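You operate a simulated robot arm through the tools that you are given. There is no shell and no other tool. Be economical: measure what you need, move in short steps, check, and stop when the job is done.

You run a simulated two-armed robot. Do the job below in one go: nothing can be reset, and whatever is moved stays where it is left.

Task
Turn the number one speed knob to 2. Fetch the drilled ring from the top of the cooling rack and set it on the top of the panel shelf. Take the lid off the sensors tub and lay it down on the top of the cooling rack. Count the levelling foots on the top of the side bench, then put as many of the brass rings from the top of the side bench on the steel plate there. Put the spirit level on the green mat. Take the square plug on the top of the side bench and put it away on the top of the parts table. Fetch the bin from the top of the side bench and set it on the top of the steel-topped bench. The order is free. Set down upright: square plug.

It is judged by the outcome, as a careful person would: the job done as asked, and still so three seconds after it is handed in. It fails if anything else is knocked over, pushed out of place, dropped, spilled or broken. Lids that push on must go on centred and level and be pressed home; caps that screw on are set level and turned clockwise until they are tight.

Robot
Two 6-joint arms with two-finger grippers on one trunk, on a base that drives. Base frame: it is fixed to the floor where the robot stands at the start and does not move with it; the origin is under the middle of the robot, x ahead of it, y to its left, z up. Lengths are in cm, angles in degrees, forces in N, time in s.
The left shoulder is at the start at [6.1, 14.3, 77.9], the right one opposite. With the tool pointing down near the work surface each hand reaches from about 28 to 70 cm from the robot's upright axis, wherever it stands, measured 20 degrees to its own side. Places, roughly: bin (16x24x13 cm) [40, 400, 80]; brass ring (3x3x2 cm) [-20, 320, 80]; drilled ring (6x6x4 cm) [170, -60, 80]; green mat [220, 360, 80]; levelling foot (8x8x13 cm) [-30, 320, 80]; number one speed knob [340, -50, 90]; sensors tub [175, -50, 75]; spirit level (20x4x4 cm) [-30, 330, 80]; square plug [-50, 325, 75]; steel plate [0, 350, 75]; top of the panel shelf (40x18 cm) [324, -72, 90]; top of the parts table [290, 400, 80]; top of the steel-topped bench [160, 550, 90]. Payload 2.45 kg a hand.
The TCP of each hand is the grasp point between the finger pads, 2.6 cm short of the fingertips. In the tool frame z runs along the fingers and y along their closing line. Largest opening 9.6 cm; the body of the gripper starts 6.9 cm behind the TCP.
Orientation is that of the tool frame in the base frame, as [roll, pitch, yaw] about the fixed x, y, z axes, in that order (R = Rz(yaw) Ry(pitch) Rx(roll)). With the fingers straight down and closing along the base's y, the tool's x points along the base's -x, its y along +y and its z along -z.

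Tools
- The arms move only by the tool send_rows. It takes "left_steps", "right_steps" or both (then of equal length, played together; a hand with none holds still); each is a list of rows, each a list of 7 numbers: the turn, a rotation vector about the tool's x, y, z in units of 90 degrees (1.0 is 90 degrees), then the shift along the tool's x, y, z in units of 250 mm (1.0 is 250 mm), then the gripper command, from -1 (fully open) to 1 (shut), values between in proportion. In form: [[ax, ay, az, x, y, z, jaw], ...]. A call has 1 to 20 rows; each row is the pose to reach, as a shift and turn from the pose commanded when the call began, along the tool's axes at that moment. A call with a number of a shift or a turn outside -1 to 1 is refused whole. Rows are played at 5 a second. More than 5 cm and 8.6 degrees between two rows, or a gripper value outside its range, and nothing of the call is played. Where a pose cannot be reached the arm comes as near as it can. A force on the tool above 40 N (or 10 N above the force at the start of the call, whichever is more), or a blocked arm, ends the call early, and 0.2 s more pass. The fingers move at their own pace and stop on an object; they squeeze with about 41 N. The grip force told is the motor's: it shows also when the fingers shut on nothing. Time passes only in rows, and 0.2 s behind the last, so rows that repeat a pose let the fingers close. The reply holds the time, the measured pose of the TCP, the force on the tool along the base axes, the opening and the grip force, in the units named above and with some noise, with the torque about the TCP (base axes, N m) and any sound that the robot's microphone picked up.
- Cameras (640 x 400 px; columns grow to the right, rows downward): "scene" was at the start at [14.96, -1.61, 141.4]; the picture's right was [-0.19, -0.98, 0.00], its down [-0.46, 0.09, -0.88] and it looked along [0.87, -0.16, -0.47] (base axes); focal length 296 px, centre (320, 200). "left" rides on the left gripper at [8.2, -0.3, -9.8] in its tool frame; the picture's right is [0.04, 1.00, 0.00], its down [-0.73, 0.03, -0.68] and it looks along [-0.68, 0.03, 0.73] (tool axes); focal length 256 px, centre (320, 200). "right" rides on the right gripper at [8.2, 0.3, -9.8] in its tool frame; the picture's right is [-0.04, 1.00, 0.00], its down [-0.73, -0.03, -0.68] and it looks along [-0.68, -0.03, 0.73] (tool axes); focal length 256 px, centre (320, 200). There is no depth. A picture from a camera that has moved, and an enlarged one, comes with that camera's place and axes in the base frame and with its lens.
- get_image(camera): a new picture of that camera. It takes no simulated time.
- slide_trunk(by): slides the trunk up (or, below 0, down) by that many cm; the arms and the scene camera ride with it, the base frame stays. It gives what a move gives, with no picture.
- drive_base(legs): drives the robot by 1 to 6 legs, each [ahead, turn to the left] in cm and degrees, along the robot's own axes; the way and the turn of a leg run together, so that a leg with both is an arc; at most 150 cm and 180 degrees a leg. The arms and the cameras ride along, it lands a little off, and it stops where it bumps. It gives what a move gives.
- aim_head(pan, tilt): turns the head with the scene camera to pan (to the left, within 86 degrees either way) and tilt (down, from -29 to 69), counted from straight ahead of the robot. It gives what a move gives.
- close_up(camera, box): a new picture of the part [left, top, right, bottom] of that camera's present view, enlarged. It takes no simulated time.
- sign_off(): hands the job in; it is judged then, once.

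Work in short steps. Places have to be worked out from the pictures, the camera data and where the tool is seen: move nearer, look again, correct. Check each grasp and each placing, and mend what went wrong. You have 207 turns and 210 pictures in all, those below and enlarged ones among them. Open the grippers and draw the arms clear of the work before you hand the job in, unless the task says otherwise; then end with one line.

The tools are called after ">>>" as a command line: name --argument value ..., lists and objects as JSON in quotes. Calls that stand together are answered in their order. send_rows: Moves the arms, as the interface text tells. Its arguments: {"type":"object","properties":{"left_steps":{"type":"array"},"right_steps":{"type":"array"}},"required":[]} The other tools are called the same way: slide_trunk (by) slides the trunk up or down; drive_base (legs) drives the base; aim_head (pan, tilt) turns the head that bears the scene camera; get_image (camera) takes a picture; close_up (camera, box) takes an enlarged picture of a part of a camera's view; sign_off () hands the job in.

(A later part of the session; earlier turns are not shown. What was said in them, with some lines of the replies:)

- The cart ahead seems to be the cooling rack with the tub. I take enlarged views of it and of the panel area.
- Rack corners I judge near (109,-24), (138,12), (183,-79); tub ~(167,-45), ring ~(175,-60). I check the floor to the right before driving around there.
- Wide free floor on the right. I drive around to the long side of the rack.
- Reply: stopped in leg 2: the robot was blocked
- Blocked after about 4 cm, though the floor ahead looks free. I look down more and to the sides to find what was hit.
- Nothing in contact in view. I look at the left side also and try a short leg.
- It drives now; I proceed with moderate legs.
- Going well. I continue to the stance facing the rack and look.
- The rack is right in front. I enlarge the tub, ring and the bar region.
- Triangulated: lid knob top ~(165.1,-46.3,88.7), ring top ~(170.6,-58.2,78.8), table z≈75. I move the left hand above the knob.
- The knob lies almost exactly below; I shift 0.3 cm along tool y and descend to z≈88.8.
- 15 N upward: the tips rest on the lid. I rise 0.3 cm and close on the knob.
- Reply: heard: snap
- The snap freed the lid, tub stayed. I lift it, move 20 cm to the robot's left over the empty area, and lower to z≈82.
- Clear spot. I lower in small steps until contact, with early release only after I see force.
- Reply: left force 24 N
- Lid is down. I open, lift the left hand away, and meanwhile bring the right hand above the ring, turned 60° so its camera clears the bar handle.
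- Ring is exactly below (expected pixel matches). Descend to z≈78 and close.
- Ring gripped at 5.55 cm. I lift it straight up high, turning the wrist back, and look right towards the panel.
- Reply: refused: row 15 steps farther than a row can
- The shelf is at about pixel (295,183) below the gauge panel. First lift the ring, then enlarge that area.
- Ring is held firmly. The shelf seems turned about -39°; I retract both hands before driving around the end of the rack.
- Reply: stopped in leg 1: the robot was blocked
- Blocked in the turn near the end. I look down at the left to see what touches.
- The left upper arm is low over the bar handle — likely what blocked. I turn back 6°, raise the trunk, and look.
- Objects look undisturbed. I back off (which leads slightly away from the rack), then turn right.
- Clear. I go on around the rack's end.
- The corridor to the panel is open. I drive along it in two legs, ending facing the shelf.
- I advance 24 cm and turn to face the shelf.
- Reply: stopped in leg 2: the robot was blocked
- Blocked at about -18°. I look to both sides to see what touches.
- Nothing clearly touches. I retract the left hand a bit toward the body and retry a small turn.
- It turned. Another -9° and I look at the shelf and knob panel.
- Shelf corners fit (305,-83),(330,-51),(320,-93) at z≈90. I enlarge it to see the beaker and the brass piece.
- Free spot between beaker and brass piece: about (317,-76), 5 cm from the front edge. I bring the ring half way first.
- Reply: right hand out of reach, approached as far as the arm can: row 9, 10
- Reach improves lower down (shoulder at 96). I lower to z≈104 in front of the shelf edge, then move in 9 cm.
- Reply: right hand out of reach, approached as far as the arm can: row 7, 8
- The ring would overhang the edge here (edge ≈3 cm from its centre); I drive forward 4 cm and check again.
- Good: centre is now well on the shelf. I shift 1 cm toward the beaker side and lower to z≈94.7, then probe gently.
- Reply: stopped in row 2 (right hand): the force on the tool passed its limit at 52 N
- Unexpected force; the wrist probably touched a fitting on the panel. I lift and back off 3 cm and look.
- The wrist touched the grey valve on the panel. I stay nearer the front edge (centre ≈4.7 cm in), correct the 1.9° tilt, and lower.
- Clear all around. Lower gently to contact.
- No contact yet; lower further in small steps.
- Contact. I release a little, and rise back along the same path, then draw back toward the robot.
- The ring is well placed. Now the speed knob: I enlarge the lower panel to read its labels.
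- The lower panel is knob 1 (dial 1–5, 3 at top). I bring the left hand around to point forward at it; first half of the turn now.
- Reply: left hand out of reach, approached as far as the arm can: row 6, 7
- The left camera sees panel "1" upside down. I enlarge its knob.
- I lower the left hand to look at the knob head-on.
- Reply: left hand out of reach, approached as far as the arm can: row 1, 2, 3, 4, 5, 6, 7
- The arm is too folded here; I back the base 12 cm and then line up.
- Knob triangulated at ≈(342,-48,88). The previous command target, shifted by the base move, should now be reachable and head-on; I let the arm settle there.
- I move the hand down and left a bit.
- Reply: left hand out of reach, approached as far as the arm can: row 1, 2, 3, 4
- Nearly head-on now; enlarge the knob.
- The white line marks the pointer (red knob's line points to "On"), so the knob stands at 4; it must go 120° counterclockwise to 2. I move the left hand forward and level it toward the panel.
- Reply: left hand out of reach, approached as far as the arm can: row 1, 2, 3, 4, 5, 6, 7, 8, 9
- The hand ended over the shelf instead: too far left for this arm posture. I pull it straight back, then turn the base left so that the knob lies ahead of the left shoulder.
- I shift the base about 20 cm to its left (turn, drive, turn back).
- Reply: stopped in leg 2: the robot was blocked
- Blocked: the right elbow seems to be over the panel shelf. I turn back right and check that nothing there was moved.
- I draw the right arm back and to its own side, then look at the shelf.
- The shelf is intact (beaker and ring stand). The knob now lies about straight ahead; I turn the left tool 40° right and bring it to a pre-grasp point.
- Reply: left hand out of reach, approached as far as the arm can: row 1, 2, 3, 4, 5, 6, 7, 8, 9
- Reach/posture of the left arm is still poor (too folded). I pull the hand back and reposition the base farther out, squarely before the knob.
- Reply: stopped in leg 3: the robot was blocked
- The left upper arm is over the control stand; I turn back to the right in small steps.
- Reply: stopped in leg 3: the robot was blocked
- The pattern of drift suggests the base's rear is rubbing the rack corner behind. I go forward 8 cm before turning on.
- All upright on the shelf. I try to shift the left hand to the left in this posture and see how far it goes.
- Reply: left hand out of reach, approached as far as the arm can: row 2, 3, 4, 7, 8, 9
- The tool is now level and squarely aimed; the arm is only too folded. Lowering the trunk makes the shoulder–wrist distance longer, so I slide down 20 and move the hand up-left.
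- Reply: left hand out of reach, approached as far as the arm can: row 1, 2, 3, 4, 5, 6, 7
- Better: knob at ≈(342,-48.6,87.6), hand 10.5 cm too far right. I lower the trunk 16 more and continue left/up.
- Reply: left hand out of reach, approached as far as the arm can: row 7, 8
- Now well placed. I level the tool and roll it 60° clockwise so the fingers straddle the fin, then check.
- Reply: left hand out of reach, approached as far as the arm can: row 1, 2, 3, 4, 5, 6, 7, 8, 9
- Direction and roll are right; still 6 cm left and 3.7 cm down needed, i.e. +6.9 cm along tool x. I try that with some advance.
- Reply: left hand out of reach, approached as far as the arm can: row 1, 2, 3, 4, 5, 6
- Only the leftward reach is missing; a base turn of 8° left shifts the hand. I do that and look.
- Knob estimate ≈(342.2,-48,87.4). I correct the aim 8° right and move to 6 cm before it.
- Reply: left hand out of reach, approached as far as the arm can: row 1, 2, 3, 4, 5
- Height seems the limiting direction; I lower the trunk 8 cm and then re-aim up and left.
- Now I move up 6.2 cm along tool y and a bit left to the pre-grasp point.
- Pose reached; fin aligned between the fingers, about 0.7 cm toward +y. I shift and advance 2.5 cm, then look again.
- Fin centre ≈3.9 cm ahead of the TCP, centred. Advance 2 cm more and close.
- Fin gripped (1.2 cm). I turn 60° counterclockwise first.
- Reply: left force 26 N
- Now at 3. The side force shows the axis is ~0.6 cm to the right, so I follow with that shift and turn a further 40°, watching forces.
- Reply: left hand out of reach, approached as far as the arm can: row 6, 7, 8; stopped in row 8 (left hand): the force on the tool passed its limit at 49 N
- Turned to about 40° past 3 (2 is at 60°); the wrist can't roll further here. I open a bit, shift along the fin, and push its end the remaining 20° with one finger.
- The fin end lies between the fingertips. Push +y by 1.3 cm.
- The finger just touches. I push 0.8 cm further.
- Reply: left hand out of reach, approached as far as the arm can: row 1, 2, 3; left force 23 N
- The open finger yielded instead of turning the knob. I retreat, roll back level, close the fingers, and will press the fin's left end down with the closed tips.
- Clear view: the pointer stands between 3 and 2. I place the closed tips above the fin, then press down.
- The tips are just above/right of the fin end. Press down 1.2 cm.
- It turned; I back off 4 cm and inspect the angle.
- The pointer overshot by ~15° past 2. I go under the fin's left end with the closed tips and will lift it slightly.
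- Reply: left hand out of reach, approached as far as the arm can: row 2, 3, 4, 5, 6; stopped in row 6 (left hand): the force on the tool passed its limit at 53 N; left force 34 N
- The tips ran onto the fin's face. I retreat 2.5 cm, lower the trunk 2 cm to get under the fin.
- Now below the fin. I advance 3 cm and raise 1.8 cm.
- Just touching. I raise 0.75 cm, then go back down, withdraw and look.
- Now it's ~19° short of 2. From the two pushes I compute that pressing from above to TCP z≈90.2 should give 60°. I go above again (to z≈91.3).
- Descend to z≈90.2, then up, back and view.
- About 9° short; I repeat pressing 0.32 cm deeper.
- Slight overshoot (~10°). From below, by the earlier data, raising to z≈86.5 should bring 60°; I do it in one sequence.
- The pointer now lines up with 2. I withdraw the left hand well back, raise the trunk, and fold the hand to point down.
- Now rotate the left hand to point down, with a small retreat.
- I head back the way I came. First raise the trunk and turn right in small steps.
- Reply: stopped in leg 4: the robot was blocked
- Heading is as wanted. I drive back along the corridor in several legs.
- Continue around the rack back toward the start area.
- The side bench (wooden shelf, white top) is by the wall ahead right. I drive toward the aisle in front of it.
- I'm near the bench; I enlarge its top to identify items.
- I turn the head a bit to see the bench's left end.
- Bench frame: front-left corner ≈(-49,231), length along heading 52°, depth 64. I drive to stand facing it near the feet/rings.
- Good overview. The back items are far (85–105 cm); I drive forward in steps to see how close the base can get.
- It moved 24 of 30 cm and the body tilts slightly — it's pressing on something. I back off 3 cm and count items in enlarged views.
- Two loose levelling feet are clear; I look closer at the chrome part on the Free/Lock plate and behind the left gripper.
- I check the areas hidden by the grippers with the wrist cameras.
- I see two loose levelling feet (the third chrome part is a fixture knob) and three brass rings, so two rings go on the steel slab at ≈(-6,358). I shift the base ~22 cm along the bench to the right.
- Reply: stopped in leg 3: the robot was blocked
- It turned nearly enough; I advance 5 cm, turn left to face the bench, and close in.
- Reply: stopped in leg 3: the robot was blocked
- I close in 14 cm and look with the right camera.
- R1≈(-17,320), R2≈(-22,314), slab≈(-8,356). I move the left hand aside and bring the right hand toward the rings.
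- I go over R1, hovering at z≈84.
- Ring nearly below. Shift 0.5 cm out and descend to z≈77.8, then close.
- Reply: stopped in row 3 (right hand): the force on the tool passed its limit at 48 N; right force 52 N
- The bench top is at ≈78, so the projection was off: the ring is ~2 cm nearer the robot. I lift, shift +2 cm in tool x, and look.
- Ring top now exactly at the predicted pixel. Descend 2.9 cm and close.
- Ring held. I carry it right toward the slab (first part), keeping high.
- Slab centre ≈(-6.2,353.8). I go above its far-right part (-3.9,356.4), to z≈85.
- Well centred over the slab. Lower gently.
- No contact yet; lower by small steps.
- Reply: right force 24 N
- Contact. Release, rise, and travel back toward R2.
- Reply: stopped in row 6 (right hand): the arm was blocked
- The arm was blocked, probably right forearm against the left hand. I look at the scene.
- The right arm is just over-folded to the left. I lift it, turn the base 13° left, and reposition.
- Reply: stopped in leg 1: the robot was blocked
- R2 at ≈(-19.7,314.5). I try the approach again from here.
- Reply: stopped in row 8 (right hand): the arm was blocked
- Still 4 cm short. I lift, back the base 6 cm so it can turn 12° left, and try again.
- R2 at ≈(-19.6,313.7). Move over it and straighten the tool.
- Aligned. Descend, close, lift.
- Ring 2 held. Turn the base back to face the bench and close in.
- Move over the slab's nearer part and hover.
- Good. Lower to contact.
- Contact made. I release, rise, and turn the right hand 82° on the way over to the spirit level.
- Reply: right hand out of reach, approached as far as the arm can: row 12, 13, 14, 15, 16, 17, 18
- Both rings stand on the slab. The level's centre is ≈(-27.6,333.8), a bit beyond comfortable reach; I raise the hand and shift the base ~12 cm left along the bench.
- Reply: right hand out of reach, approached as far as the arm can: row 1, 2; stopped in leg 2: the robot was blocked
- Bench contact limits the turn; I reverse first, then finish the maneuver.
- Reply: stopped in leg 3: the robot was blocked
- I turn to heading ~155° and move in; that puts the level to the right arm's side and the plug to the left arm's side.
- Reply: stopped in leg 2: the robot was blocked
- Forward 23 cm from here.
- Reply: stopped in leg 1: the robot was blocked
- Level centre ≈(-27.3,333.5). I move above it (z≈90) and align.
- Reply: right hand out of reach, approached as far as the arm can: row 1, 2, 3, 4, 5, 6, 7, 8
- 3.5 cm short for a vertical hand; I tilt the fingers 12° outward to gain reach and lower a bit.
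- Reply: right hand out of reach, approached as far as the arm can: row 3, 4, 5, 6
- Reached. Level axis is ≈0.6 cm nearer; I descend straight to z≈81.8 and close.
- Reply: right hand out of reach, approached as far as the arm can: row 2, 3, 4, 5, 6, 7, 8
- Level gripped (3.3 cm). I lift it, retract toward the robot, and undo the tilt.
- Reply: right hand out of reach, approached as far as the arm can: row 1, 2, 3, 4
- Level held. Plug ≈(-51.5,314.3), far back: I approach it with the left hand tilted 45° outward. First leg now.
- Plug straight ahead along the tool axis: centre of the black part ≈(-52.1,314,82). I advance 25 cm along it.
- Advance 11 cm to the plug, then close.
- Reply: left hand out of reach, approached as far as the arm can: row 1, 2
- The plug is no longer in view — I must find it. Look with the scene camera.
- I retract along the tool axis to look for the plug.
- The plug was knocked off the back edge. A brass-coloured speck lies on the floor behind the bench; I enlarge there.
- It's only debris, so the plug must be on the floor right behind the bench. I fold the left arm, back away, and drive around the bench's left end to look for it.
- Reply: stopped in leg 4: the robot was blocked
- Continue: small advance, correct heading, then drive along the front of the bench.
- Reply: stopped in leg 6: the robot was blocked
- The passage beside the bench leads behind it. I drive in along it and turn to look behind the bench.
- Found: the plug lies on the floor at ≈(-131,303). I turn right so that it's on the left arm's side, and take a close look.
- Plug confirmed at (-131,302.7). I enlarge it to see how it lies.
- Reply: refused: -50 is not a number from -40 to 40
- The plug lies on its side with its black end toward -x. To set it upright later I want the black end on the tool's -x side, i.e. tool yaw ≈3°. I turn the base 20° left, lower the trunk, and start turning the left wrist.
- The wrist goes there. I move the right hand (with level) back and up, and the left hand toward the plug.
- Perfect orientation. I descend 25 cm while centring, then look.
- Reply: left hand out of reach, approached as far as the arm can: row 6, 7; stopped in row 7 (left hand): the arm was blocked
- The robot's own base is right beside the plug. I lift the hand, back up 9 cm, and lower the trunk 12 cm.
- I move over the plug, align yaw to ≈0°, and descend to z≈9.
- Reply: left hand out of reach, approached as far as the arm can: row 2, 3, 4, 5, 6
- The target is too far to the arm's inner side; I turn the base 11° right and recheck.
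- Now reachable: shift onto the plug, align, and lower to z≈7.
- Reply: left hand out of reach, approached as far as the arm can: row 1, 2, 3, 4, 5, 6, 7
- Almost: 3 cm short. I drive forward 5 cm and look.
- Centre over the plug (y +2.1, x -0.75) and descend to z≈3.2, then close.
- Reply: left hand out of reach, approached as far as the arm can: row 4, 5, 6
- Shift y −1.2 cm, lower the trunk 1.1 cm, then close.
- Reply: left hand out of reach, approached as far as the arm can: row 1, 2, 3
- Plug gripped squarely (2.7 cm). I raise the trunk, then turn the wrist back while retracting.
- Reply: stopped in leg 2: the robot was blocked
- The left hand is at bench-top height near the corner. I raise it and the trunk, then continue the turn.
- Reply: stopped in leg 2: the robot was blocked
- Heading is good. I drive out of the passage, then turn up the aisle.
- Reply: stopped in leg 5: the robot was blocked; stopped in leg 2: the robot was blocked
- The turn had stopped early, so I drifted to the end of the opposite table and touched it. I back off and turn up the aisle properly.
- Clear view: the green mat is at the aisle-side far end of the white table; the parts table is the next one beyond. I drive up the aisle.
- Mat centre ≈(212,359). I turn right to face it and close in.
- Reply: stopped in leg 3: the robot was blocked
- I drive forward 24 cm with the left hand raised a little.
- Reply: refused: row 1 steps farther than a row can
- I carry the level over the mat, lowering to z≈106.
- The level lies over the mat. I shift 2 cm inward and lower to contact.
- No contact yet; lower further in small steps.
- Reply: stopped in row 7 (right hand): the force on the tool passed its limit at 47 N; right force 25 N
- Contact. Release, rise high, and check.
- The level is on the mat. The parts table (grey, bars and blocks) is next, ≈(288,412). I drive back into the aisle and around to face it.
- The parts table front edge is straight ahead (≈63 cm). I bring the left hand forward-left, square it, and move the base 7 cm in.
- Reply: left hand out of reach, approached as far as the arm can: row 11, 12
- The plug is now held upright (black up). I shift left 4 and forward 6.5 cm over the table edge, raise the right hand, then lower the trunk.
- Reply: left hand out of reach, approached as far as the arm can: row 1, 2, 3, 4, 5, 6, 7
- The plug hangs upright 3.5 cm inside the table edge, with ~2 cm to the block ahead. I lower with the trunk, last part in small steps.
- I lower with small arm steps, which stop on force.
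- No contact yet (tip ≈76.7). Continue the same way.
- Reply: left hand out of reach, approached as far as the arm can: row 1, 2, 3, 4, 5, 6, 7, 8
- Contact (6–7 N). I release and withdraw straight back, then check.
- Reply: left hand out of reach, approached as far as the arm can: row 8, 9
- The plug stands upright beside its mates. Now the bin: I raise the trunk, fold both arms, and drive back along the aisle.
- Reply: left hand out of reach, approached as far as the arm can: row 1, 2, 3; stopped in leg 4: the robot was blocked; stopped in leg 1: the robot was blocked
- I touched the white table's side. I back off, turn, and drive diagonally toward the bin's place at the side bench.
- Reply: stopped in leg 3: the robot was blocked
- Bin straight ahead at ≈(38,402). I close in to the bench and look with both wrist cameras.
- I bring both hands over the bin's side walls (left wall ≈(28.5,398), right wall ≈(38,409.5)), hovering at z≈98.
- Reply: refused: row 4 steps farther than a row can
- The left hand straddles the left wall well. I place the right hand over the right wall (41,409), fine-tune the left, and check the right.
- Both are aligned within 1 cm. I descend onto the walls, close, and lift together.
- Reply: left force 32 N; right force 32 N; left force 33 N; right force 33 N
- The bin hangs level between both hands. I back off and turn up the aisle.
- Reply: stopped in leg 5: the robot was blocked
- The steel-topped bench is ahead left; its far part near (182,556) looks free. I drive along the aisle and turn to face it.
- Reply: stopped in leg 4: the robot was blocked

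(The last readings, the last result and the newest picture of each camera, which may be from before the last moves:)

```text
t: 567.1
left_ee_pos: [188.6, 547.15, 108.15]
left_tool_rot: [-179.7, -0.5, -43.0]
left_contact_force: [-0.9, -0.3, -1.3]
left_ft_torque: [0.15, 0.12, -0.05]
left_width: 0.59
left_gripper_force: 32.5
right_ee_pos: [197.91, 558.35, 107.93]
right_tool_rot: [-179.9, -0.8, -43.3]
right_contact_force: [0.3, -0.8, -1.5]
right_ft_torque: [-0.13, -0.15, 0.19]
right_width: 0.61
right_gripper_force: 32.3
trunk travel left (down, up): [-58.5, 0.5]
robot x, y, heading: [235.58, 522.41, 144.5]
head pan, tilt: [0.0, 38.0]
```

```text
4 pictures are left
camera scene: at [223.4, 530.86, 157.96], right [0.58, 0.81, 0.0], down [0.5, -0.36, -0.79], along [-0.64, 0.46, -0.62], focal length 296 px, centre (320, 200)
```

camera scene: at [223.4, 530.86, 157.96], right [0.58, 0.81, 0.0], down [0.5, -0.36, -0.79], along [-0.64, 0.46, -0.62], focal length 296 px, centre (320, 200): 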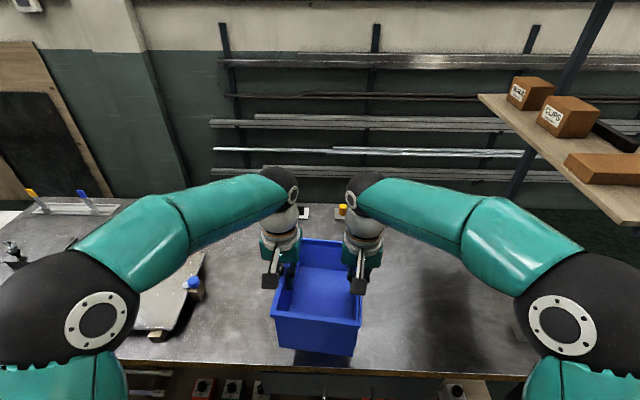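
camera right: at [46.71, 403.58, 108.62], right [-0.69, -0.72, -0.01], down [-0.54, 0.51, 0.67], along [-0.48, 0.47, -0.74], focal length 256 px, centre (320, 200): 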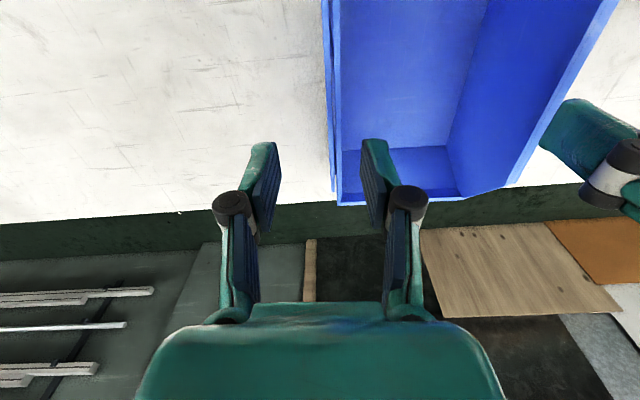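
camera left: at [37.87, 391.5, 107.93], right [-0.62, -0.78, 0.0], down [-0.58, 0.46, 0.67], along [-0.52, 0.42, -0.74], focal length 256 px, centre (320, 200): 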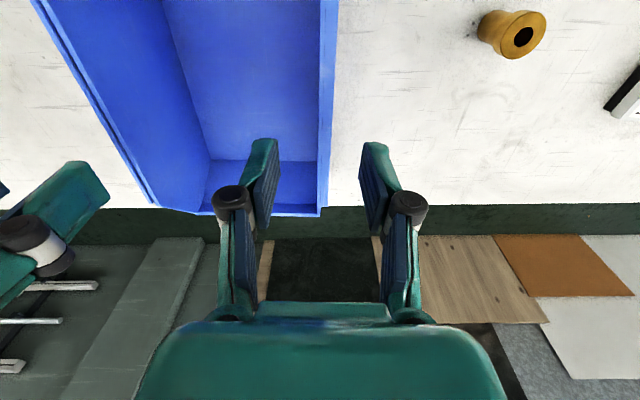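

The bench top under the bin is free, but the bin is only ~7 cm inside the edge. I drive 11 cm forward and lower both hands gently.

>>> drive_base --legs '[[11, 0]]'

>>> send_rows --left_steps '[[0, 0, 0, 0, 0, 0.05, 1], [0, 0, 0, 0, 0, 0.1, 1], [0, 0, 0, 0, 0, 0.15, 1], [0, 0, 0, 0, 0, 0.2, 1], [0, 0, 0, 0, 0, 0.23, 1], [0, 0, 0, 0, 0, 0.245, 1], [0, 0, 0, 0, 0, 0.255, 1], [0, 0, 0, 0, 0, 0.265, 1], [0, 0, 0, 0, 0, 0.272, 1]]' --right_steps '[[0, 0, 0, 0, 0, 0.05, 1], [0, 0, 0, 0, 0, 0.1, 1], [0, 0, 0, 0, 0, 0.15, 1], [0, 0, 0, 0, 0, 0.2, 1], [0, 0, 0, 0, 0, 0.23, 1], [0, 0, 0, 0, 0, 0.245, 1], [0, 0, 0, 0, 0, 0.255, 1], [0, 0, 0, 0, 0, 0.265, 1], [0, 0, 0, 0, 0, 0.272, 1]]'

>>> get_image --camera "scene"

```text
t: 568.3
left_ee_pos: [179.19, 553.9, 108.03]
left_tool_rot: [-179.8, -0.5, -42.9]
left_contact_force: [-1.4, 1.7, -1.7]
left_ft_torque: [0.04, 0.01, -0.04]
left_width: 0.6
left_gripper_force: 32.7
right_ee_pos: [188.51, 565.1, 107.8]
right_tool_rot: [-179.8, -0.9, -43.2]
right_contact_force: [-0.1, -0.4, -1.4]
right_ft_torque: [-0.12, -0.1, 0.25]
right_width: 0.6
right_gripper_force: 32.0
trunk travel left (down, up): [-58.5, 0.5]
robot x, y, heading: [226.07, 528.88, 144.5]
head pan, tilt: [0.0, 38.0]
```

```text
t: 570.3
left_ee_pos: [179.42, 553.79, 101.52]
left_tool_rot: [-179.7, -0.4, -42.9]
left_contact_force: [-2.3, -1.2, -1.5]
left_ft_torque: [0.37, 0.52, -0.04]
left_width: 0.58
left_gripper_force: 33.1
right_ee_pos: [188.74, 565.11, 101.23]
right_tool_rot: [-180.0, -0.8, -43.3]
right_contact_force: [2.2, 1.3, -0.4]
right_ft_torque: [-0.42, -0.5, 0.2]
right_width: 0.59
right_gripper_force: 32.3
trunk travel left (down, up): [-58.5, 0.5]
robot x, y, heading: [226.25, 528.7, 144.3]
head pan, tilt: [0.0, 38.0]
```

```text
3 pictures are left
camera scene: at [214.22, 537.55, 157.95], right [0.58, 0.81, 0.0], down [0.5, -0.36, -0.79], along [-0.64, 0.46, -0.62], focal length 296 px, centre (320, 200)
```

scene: 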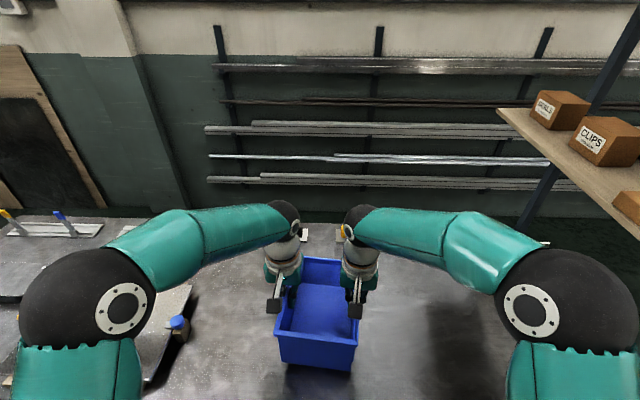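

No contact yet; I continue down in small steps that stop on force.

>>> send_rows --left_steps '[[0, 0, 0, 0, 0, 0.012, 1], [0, 0, 0, 0, 0, 0.024, 1], [0, 0, 0, 0, 0, 0.036, 1], [0, 0, 0, 0, 0, 0.048, 1], [0, 0, 0, 0, 0, 0.06, 1], [0, 0, 0, 0, 0, 0.072, 1], [0, 0, 0, 0, 0, 0.084, 1], [0, 0, 0, 0, 0, 0.096, 1], [0, 0, 0, 0, 0, 0.108, 1], [0, 0, 0, 0, 0, 0.12, 1]]' --right_steps '[[0, 0, 0, 0, 0, 0.012, 1], [0, 0, 0, 0, 0, 0.024, 1], [0, 0, 0, 0, 0, 0.036, 1], [0, 0, 0, 0, 0, 0.048, 1], [0, 0, 0, 0, 0, 0.06, 1], [0, 0, 0, 0, 0, 0.072, 1], [0, 0, 0, 0, 0, 0.084, 1], [0, 0, 0, 0, 0, 0.096, 1], [0, 0, 0, 0, 0, 0.108, 1], [0, 0, 0, 0, 0, 0.12, 1]]'

```text
t: 572.5
left_ee_pos: [179.46, 553.7, 98.48]
left_tool_rot: [-179.8, -0.5, -42.9]
left_contact_force: [-6.5, -5.1, -1.6]
left_ft_torque: [-0.42, -0.18, 0.07]
left_width: 0.59
left_gripper_force: 33.2
right_ee_pos: [188.62, 565.13, 98.16]
right_tool_rot: [-179.8, -0.8, -43.2]
right_contact_force: [7.7, 4.5, -2.0]
right_ft_torque: [0.4, 0.18, 0.3]
right_width: 0.61
right_gripper_force: 32.6
trunk travel left (down, up): [-58.5, 0.5]
robot x, y, heading: [226.32, 529.07, 144.3]
head pan, tilt: [0.0, 38.0]
```

Still free; continue lowering the same way.

>>> send_rows --left_steps '[[0, 0, 0, 0, 0, 0.016, 1], [0, 0, 0, 0, 0, 0.032, 1], [0, 0, 0, 0, 0, 0.048, 1], [0, 0, 0, 0, 0, 0.064, 1], [0, 0, 0, 0, 0, 0.08, 1], [0, 0, 0, 0, 0, 0.096, 1], [0, 0, 0, 0, 0, 0.112, 1], [0, 0, 0, 0, 0, 0.128, 1], [0, 0, 0, 0, 0, 0.144, 1], [0, 0, 0, 0, 0, 0.16, 1], [0, 0, 0, 0, 0, 0.176, 1], [0, 0, 0, 0, 0, 0.192, 1], [0, 0, 0, 0, 0, 0.208, 1], [0, 0, 0, 0, 0, 0.224, 1], [0, 0, 0, 0, 0, 0.24, 1], [0, 0, 0, 0, 0, 0.256, 1], [0, 0, 0, 0, 0, 0.272, 1], [0, 0, 0, 0, 0, 0.288, 1], [0, 0, 0, 0, 0, 0.304, 1], [0, 0, 0, 0, 0, 0.32, 1]]' --right_steps '[[0, 0, 0, 0, 0, 0.016, 1], [0, 0, 0, 0, 0, 0.032, 1], [0, 0, 0, 0, 0, 0.048, 1], [0, 0, 0, 0, 0, 0.064, 1], [0, 0, 0, 0, 0, 0.08, 1], [0, 0, 0, 0, 0, 0.096, 1], [0, 0, 0, 0, 0, 0.112, 1], [0, 0, 0, 0, 0, 0.128, 1], [0, 0, 0, 0, 0, 0.144, 1], [0, 0, 0, 0, 0, 0.16, 1], [0, 0, 0, 0, 0, 0.176, 1], [0, 0, 0, 0, 0, 0.192, 1], [0, 0, 0, 0, 0, 0.208, 1], [0, 0, 0, 0, 0, 0.224, 1], [0, 0, 0, 0, 0, 0.24, 1], [0, 0, 0, 0, 0, 0.256, 1], [0, 0, 0, 0, 0, 0.272, 1], [0, 0, 0, 0, 0, 0.288, 1], [0, 0, 0, 0, 0, 0.304, 1], [0, 0, 0, 0, 0, 0.32, 1]]'

```text
t: 576.0
left_ee_pos: [179.59, 553.65, 92.27]
left_tool_rot: [-179.8, 0.0, -42.9]
left_contact_force: [-1.3, -0.6, 13.1]
left_ft_torque: [-0.55, -0.55, -0.13]
left_width: 0.6
left_gripper_force: 32.8
right_ee_pos: [189.0, 564.98, 92.14]
right_tool_rot: [-179.8, -0.4, -43.1]
right_contact_force: [2.3, -1.3, 17.4]
right_ft_torque: [-0.06, -0.76, 0.24]
right_width: 0.61
right_gripper_force: 32.0
trunk travel left (down, up): [-58.5, 0.5]
robot x, y, heading: [226.24, 528.54, 144.4]
head pan, tilt: [0.0, 38.0]
stopped in row 17 (right hand): the force on the tool passed its limit at 44 N (the readings are from after the stop); the commanded pose is now the measured one
```

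The bin rests on the bench. I open both grippers, rise, and draw back, then verify.

>>> send_rows --left_steps '[[0, 0, 0, 0, 0, -0.006, 0.6], [0, 0, 0, 0, 0, -0.006, 0.2], [0, 0, 0, 0, 0, -0.006, 0.1], [0, 0, 0, 0, 0, -0.006, 0.1], [0, 0, 0, 0, 0, -0.1, 0.1], [0, 0, 0, 0, 0, -0.24, 0.1], [0, 0, 0, 0, 0, -0.4, 0.1], [0, 0, 0, 0, 0, -0.56, 0.1], [0, 0, 0, 0.08, 0, -0.7, 0], [0, 0, 0, 0.2, 0, -0.75, -0.5], [0, 0, 0, 0.36, 0, -0.75, -1], [0, 0, 0, 0.52, 0, -0.75, -1]]' --right_steps '[[0, 0, 0, 0, 0, -0.006, 0.6], [0, 0, 0, 0, 0, -0.006, 0.2], [0, 0, 0, 0, 0, -0.006, 0.1], [0, 0, 0, 0, 0, -0.006, 0.1], [0, 0, 0, 0, 0, -0.1, 0.1], [0, 0, 0, 0, 0, -0.24, 0.1], [0, 0, 0, 0, 0, -0.4, 0.1], [0, 0, 0, 0, 0, -0.56, 0.1], [0, 0, 0, 0.08, 0, -0.7, 0], [0, 0, 0, 0.2, 0, -0.75, -0.5], [0, 0, 0, 0.36, 0, -0.75, -1], [0, 0, 0, 0.52, 0, -0.75, -1]]'

>>> get_image --camera "scene"

```text
t: 578.6
left_ee_pos: [189.01, 544.69, 110.97]
left_tool_rot: [-179.8, -0.2, -43.0]
left_contact_force: [0.0, 0.0, 0.2]
left_ft_torque: [0.04, 0.02, -0.04]
left_width: 9.57
left_gripper_force: 0.1
right_ee_pos: [198.22, 555.71, 111.05]
right_tool_rot: [-179.8, -0.5, -43.3]
right_contact_force: [0.0, -0.1, -0.3]
right_ft_torque: [0.02, 0.06, 0.01]
right_width: 9.6
right_gripper_force: 0.1
trunk travel left (down, up): [-58.5, 0.5]
robot x, y, heading: [226.36, 528.7, 144.5]
head pan, tilt: [0.0, 38.0]
```

```text
2 pictures are left
camera scene: at [214.49, 537.32, 158.0], right [0.58, 0.81, 0.0], down [0.5, -0.36, -0.79], along [-0.64, 0.46, -0.61], focal length 296 px, centre (320, 200)
```

scene: 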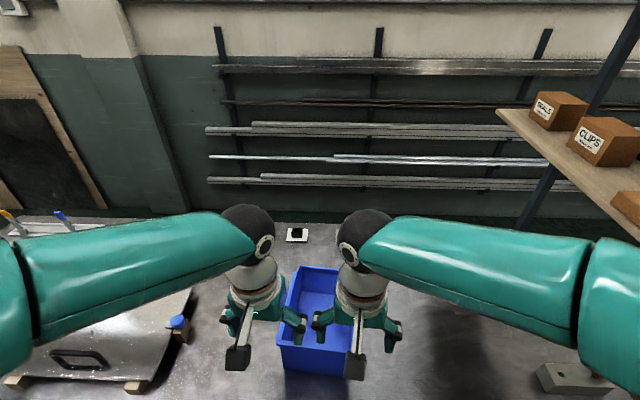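

The bin stands on the steel-topped bench, grippers are open. I back the robot clear and hand in.

>>> drive_base --legs '[[-22, 0]]'

>>> sign_off

```text
t: 580.3
left_ee_pos: [206.83, 531.94, 110.97]
left_tool_rot: [-179.8, -0.2, -42.9]
left_contact_force: [0.6, 0.2, 0.2]
left_ft_torque: [0.02, 0.01, 0.0]
left_width: 9.61
left_gripper_force: 0.0
right_ee_pos: [216.08, 542.9, 110.95]
right_tool_rot: [-179.9, -0.6, -43.1]
right_contact_force: [0.6, 0.1, 0.4]
right_ft_torque: [0.02, 0.06, 0.0]
right_width: 9.63
right_gripper_force: 0.0
trunk travel left (down, up): [-58.5, 0.5]
robot x, y, heading: [244.65, 515.74, 144.7]
head pan, tilt: [0.0, 38.0]
```

```text
The job is handed in.
```

All seven parts are done and handed in, but I knocked the square plug off the back of the side bench, picked it up from the floor and stood it upright on the parts table; the base also bumped the white table twice, I counted two loose levelling feet (not the chrome part built into the Free/Lock plate) so two rings went on the plate, and I set the knob to 2 by eye.
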